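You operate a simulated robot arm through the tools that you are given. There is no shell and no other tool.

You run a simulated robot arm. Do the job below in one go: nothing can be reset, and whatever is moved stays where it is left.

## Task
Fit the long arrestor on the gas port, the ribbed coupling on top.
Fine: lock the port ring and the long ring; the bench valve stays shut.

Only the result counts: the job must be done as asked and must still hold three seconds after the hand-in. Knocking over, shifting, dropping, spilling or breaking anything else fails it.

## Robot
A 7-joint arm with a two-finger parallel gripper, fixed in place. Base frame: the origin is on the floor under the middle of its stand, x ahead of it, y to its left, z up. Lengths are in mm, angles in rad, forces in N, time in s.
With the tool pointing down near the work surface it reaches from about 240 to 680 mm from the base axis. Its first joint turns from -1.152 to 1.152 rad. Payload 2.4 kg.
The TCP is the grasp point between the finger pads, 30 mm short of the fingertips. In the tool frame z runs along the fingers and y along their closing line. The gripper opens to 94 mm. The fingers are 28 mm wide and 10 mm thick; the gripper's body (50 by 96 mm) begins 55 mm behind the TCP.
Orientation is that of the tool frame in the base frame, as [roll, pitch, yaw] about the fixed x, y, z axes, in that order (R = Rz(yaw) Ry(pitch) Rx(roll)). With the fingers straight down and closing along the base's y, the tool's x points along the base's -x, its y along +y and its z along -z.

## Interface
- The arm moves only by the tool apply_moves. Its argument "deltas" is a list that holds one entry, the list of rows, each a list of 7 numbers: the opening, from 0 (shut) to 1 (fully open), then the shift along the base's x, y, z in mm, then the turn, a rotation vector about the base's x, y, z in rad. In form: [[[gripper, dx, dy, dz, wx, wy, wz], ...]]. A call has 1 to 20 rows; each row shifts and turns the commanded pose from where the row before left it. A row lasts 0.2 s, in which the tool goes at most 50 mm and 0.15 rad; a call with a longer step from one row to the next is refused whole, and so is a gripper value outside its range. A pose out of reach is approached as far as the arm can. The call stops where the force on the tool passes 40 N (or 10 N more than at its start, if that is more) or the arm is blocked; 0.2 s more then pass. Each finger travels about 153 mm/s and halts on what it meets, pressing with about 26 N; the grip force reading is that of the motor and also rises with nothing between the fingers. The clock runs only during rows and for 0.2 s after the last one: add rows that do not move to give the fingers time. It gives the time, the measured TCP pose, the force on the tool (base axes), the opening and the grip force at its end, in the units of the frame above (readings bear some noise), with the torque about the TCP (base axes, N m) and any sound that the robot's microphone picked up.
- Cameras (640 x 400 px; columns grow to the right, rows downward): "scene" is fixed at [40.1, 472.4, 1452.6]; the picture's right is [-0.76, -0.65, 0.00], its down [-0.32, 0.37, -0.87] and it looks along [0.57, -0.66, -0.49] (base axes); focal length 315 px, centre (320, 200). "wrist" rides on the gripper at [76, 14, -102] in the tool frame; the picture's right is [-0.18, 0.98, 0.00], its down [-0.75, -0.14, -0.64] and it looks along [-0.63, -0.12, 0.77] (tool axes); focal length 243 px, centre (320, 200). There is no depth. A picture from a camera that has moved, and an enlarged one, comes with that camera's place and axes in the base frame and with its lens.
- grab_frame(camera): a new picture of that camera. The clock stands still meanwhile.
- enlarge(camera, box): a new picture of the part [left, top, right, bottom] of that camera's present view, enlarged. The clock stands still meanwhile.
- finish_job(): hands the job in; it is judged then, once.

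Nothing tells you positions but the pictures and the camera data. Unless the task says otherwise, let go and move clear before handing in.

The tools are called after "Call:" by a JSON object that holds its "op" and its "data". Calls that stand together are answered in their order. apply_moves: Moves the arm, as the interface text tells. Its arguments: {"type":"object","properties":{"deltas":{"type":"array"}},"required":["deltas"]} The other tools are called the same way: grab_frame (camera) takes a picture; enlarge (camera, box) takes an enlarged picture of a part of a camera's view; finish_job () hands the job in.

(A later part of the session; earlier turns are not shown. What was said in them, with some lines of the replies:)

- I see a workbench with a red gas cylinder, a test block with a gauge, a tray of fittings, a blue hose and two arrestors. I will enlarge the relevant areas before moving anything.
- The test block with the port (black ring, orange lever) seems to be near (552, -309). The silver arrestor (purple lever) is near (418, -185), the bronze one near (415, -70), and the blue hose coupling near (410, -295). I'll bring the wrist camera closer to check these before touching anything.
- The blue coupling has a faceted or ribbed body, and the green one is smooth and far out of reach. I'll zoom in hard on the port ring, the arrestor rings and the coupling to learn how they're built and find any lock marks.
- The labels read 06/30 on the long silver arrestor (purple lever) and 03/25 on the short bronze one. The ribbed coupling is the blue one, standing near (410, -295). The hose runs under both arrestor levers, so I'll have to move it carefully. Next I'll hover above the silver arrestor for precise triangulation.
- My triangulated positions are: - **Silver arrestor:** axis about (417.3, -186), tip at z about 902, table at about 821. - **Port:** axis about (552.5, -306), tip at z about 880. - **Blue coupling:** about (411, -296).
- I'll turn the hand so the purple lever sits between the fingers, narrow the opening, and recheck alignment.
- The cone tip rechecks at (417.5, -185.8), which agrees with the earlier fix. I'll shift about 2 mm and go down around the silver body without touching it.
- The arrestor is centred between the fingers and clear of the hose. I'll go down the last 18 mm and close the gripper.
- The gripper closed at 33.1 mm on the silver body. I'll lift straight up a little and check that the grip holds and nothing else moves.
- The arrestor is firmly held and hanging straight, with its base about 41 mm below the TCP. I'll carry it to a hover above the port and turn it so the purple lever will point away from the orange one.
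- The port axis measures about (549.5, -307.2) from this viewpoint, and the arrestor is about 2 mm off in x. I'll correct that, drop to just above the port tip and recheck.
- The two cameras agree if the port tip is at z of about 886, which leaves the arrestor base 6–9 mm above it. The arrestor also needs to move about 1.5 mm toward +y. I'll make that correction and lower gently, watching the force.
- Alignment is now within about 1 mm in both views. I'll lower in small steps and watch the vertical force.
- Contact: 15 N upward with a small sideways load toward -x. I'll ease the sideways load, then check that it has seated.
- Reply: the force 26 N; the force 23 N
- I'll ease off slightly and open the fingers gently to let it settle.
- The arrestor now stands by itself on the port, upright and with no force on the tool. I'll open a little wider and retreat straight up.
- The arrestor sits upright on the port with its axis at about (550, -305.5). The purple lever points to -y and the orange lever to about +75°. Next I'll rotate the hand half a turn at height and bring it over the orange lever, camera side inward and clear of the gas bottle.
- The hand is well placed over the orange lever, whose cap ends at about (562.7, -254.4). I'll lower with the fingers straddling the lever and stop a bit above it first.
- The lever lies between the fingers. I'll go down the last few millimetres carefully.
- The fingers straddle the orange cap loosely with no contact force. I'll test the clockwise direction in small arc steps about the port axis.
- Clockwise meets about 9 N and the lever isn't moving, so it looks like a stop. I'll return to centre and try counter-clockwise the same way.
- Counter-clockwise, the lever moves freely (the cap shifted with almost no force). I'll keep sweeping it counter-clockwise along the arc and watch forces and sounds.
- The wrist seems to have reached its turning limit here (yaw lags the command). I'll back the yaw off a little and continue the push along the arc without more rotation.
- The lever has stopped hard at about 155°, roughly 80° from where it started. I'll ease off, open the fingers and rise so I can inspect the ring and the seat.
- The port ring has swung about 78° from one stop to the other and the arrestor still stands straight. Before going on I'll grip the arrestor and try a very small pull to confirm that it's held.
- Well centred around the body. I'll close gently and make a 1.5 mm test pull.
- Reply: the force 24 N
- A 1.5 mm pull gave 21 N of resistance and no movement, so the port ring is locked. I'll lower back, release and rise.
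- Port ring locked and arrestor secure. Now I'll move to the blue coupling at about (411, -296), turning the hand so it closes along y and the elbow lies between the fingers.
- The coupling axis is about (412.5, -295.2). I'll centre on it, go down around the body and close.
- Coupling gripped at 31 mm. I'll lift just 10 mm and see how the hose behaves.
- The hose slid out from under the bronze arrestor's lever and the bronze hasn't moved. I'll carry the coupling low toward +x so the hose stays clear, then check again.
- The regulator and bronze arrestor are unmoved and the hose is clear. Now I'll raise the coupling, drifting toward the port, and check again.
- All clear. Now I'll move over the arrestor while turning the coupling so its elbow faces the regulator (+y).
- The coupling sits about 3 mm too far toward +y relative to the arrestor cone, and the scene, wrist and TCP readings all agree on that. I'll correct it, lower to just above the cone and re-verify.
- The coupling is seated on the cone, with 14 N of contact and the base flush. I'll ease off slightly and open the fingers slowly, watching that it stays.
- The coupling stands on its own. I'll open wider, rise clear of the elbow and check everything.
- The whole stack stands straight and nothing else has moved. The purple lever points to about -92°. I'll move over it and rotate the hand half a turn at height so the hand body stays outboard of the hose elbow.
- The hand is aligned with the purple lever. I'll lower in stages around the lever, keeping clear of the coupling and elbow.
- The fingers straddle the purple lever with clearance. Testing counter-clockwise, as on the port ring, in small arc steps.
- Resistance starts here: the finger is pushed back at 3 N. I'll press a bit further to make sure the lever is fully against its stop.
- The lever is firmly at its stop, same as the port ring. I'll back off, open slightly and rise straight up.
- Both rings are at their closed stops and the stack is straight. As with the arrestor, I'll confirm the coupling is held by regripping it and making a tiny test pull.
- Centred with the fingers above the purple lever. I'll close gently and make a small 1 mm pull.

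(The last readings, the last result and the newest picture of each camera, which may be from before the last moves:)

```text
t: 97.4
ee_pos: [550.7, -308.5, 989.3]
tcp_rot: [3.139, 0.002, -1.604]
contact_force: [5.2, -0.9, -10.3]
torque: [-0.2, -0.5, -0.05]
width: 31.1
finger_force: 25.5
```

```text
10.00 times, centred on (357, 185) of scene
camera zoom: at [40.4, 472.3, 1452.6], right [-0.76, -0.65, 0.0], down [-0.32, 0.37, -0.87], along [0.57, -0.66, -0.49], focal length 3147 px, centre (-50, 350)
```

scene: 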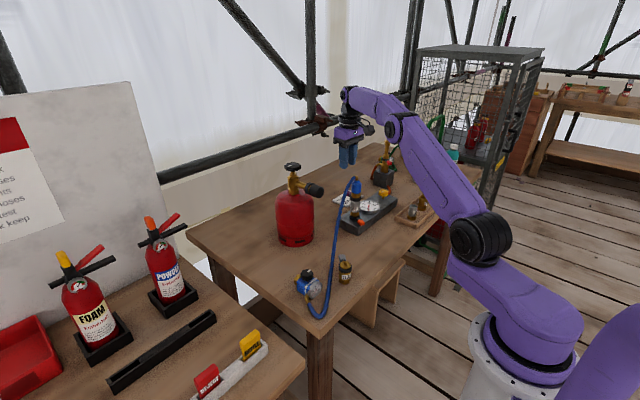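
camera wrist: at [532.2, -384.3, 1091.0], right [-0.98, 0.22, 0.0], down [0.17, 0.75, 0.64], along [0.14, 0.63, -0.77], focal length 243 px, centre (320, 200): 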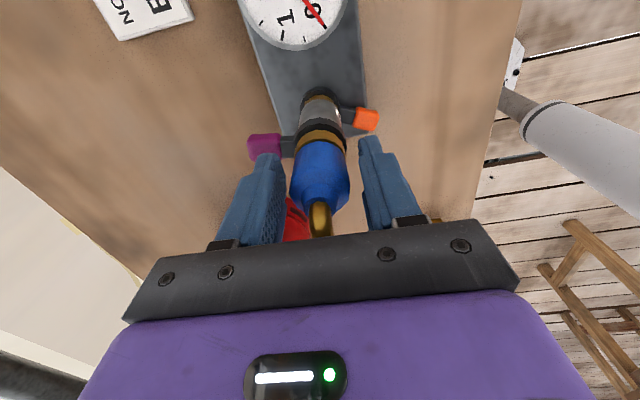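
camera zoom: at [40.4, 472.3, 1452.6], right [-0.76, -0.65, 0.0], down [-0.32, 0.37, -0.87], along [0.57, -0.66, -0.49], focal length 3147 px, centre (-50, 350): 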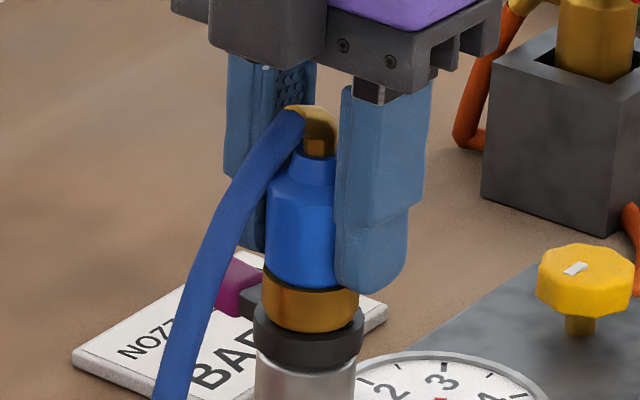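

The pull met 10 N, far more than the coupling's weight, with no movement, so it's locked. I'll lower back, release and retreat clear.

Call:
{"op": "apply_moves", "data": {"deltas": [[[0.2, 0, 0, -0.7, 0, 0, 0], [0.2, 0, 0, -0.5, 0, 0, 0], [0.2, 0, 0, 0, 0, 0, 0], [0.36, 0, 0, 0, 0, 0, 0], [0.42, 0, 0, 0, 0, 0, 0], [0.55, 0, 0, 0, 0, 0, 0], [0.55, 0, 0, 10, 0, 0, 0], [0.55, 0, 0, 30, 0, 0, 0], [0.55, 0, 0, 40, 0, 0, 0], [0.55, 0, 0, 40, 0, 0, 0], [0.55, 0, 0, 30, 0, 0, 0], [0.55, 0, 0, 0, 0, 0, 0]]]}}

Call:
{"op": "enlarge", "data": {"camera": "scene", "box": [330, 160, 385, 225]}}

Call:
{"op": "grab_frame", "data": {"camera": "wrist"}}

```text
t: 100.0
ee_pos: [550.5, -307.0, 1139.3]
tcp_rot: [3.141, 0.0, -1.605]
contact_force: [0.8, 0.3, 0.1]
torque: [0.01, 0.0, -0.03]
width: 51.6
finger_force: 0.1
```

```text
6.15 times, centred on (358, 192) of scene
camera zoom: at [40.1, 472.4, 1452.6], right [-0.76, -0.65, 0.0], down [-0.32, 0.37, -0.87], along [0.57, -0.66, -0.49], focal length 1937 px, centre (89, 246)
```

zoom: 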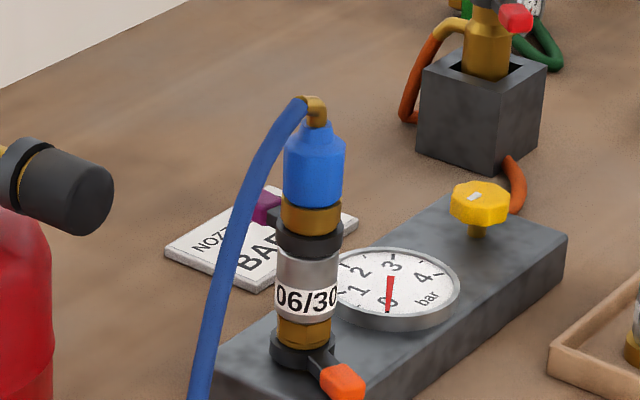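

```text
taken
camera wrist: at [533.5, -384.6, 1240.7], right [-0.98, 0.22, 0.0], down [0.17, 0.75, 0.64], along [0.14, 0.63, -0.77], focal length 243 px, centre (320, 200)
```

wrist: 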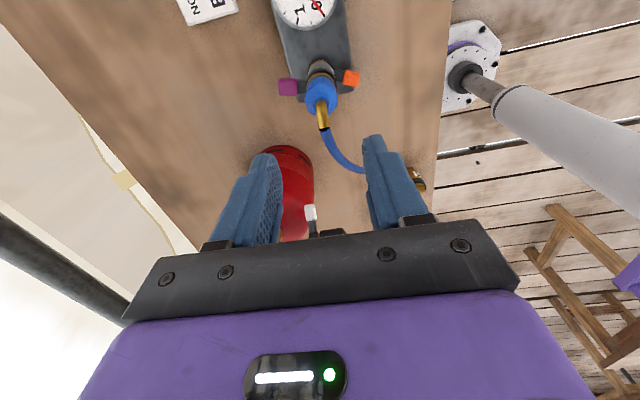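

Released and clear. I'll pull the hand back toward the robot, then do a last check of the bronze arrestor, regulator, bench valve and gauge.

Call:
{"op": "apply_moves", "data": {"deltas": [[[0.55, -25, 0, 5, 0, 0, 0], [0.55, -35, 0, 5, 0, 0, 0], [0.55, -35, 0, 0, 0, 0, 0], [0.55, -35, 0, 0, 0, 0, 0], [0.55, 0, 0, 0, 0, 0, 0], [0.55, 0, 0, 0, 0, 0, 0], [0.55, 0, 0, 0, 0, 0, 0], [0.55, 0, 0, 0, 0, 0, 0], [0.55, 0, 0, 0, 0, 0, 0]]]}}

Call:
{"op": "enlarge", "data": {"camera": "scene", "box": [290, 260, 350, 320]}}

Call:
{"op": "enlarge", "data": {"camera": "scene", "box": [330, 235, 380, 280]}}

Call:
{"op": "enlarge", "data": {"camera": "scene", "box": [280, 150, 440, 320]}}

Call:
{"op": "enlarge", "data": {"camera": "scene", "box": [335, 170, 375, 225]}}

```text
t: 102.0
ee_pos: [420.6, -308.4, 1148.8]
tcp_rot: [-3.142, 0.001, -1.603]
contact_force: [0.2, 0.1, -0.1]
torque: [-0.02, -0.01, 0.01]
width: 51.4
finger_force: 0.0
```

```text
6.67 times, centred on (320, 290) of scene
camera zoom: at [40.1, 472.4, 1452.6], right [-0.76, -0.65, 0.0], down [-0.32, 0.37, -0.87], along [0.57, -0.66, -0.49], focal length 2098 px, centre (320, -400)
```

zoom: 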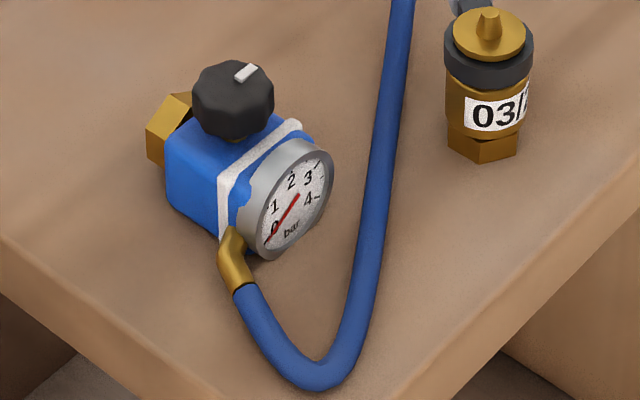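

```text
8.89 times, centred on (355, 258) of scene
camera zoom: at [40.1, 472.4, 1452.6], right [-0.76, -0.65, 0.0], down [-0.32, 0.37, -0.87], along [0.57, -0.66, -0.49], focal length 2797 px, centre (9, -311)
```

zoom: 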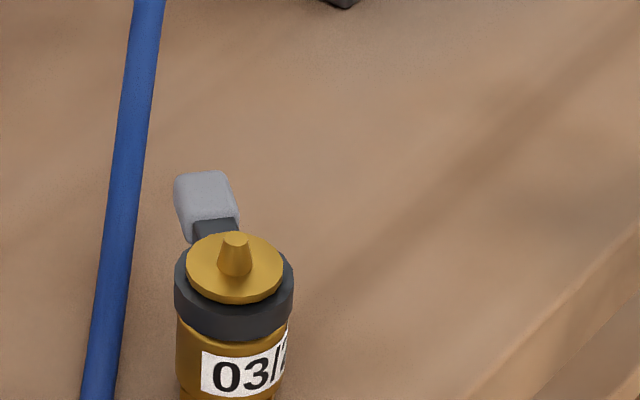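

```text
2.35 times, centred on (360, 235) of scene
camera zoom: at [40.1, 472.4, 1452.6], right [-0.76, -0.65, 0.0], down [-0.32, 0.37, -0.87], along [0.57, -0.66, -0.49], focal length 740 px, centre (226, 118)
```

zoom: 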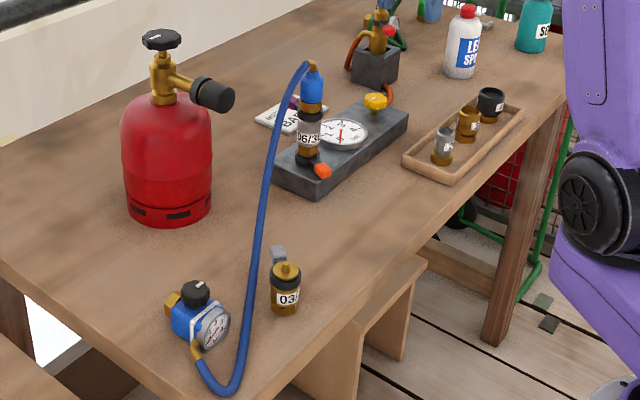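

```text
7.27 times, centred on (355, 198) of scene
camera zoom: at [40.1, 472.4, 1452.6], right [-0.76, -0.65, 0.0], down [-0.32, 0.37, -0.87], along [0.57, -0.66, -0.49], focal length 2289 px, centre (66, 218)
```

zoom: 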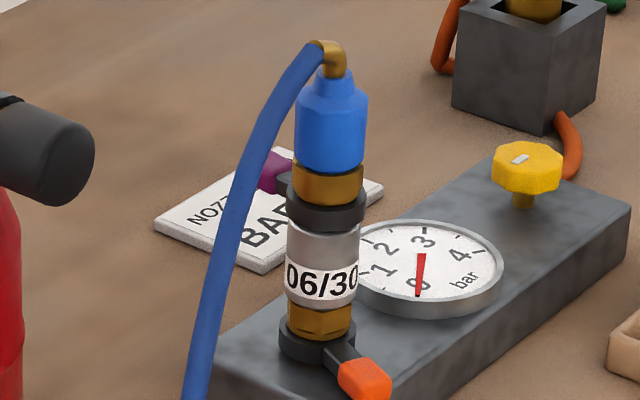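

The long arrestor (06/30) is locked on the gas port and the ribbed blue coupling is locked on top. Both levers are at their closed stops. The bench valve is untouched, the gauge reads 0, and the regulator, bronze arrestor and other items are where they were. The hand is clear, so I'm handing in the job.

Call:
{"op": "finish_job", "data": {}}

```text
The job is handed in.
```

The long arrestor (marked 06/30) is on the gas port with the blue ribbed coupling on top, and both rings are locked. The job is handed in. I have not been told the result of the check.

- **Port ring:** I turned the orange lever counter-clockwise about 78° to its stop. A test pull on the arrestor met about 21 N and it did not move.
- **Long ring:** I turned the purple lever counter-clockwise to its stop as well. A test pull on the coupling met about 10 N, far more than its weight, and it did not move.
- **Bench valve:** it was not touched, and the gauge on the block still reads 0.
- **Everything else:** the other arrestor and the regulator are where they were in the last pictures, and I saw nothing else out of place. The hose now runs clear of the other arrestor.

The stack stands straight, and the hand has let go and moved clear.
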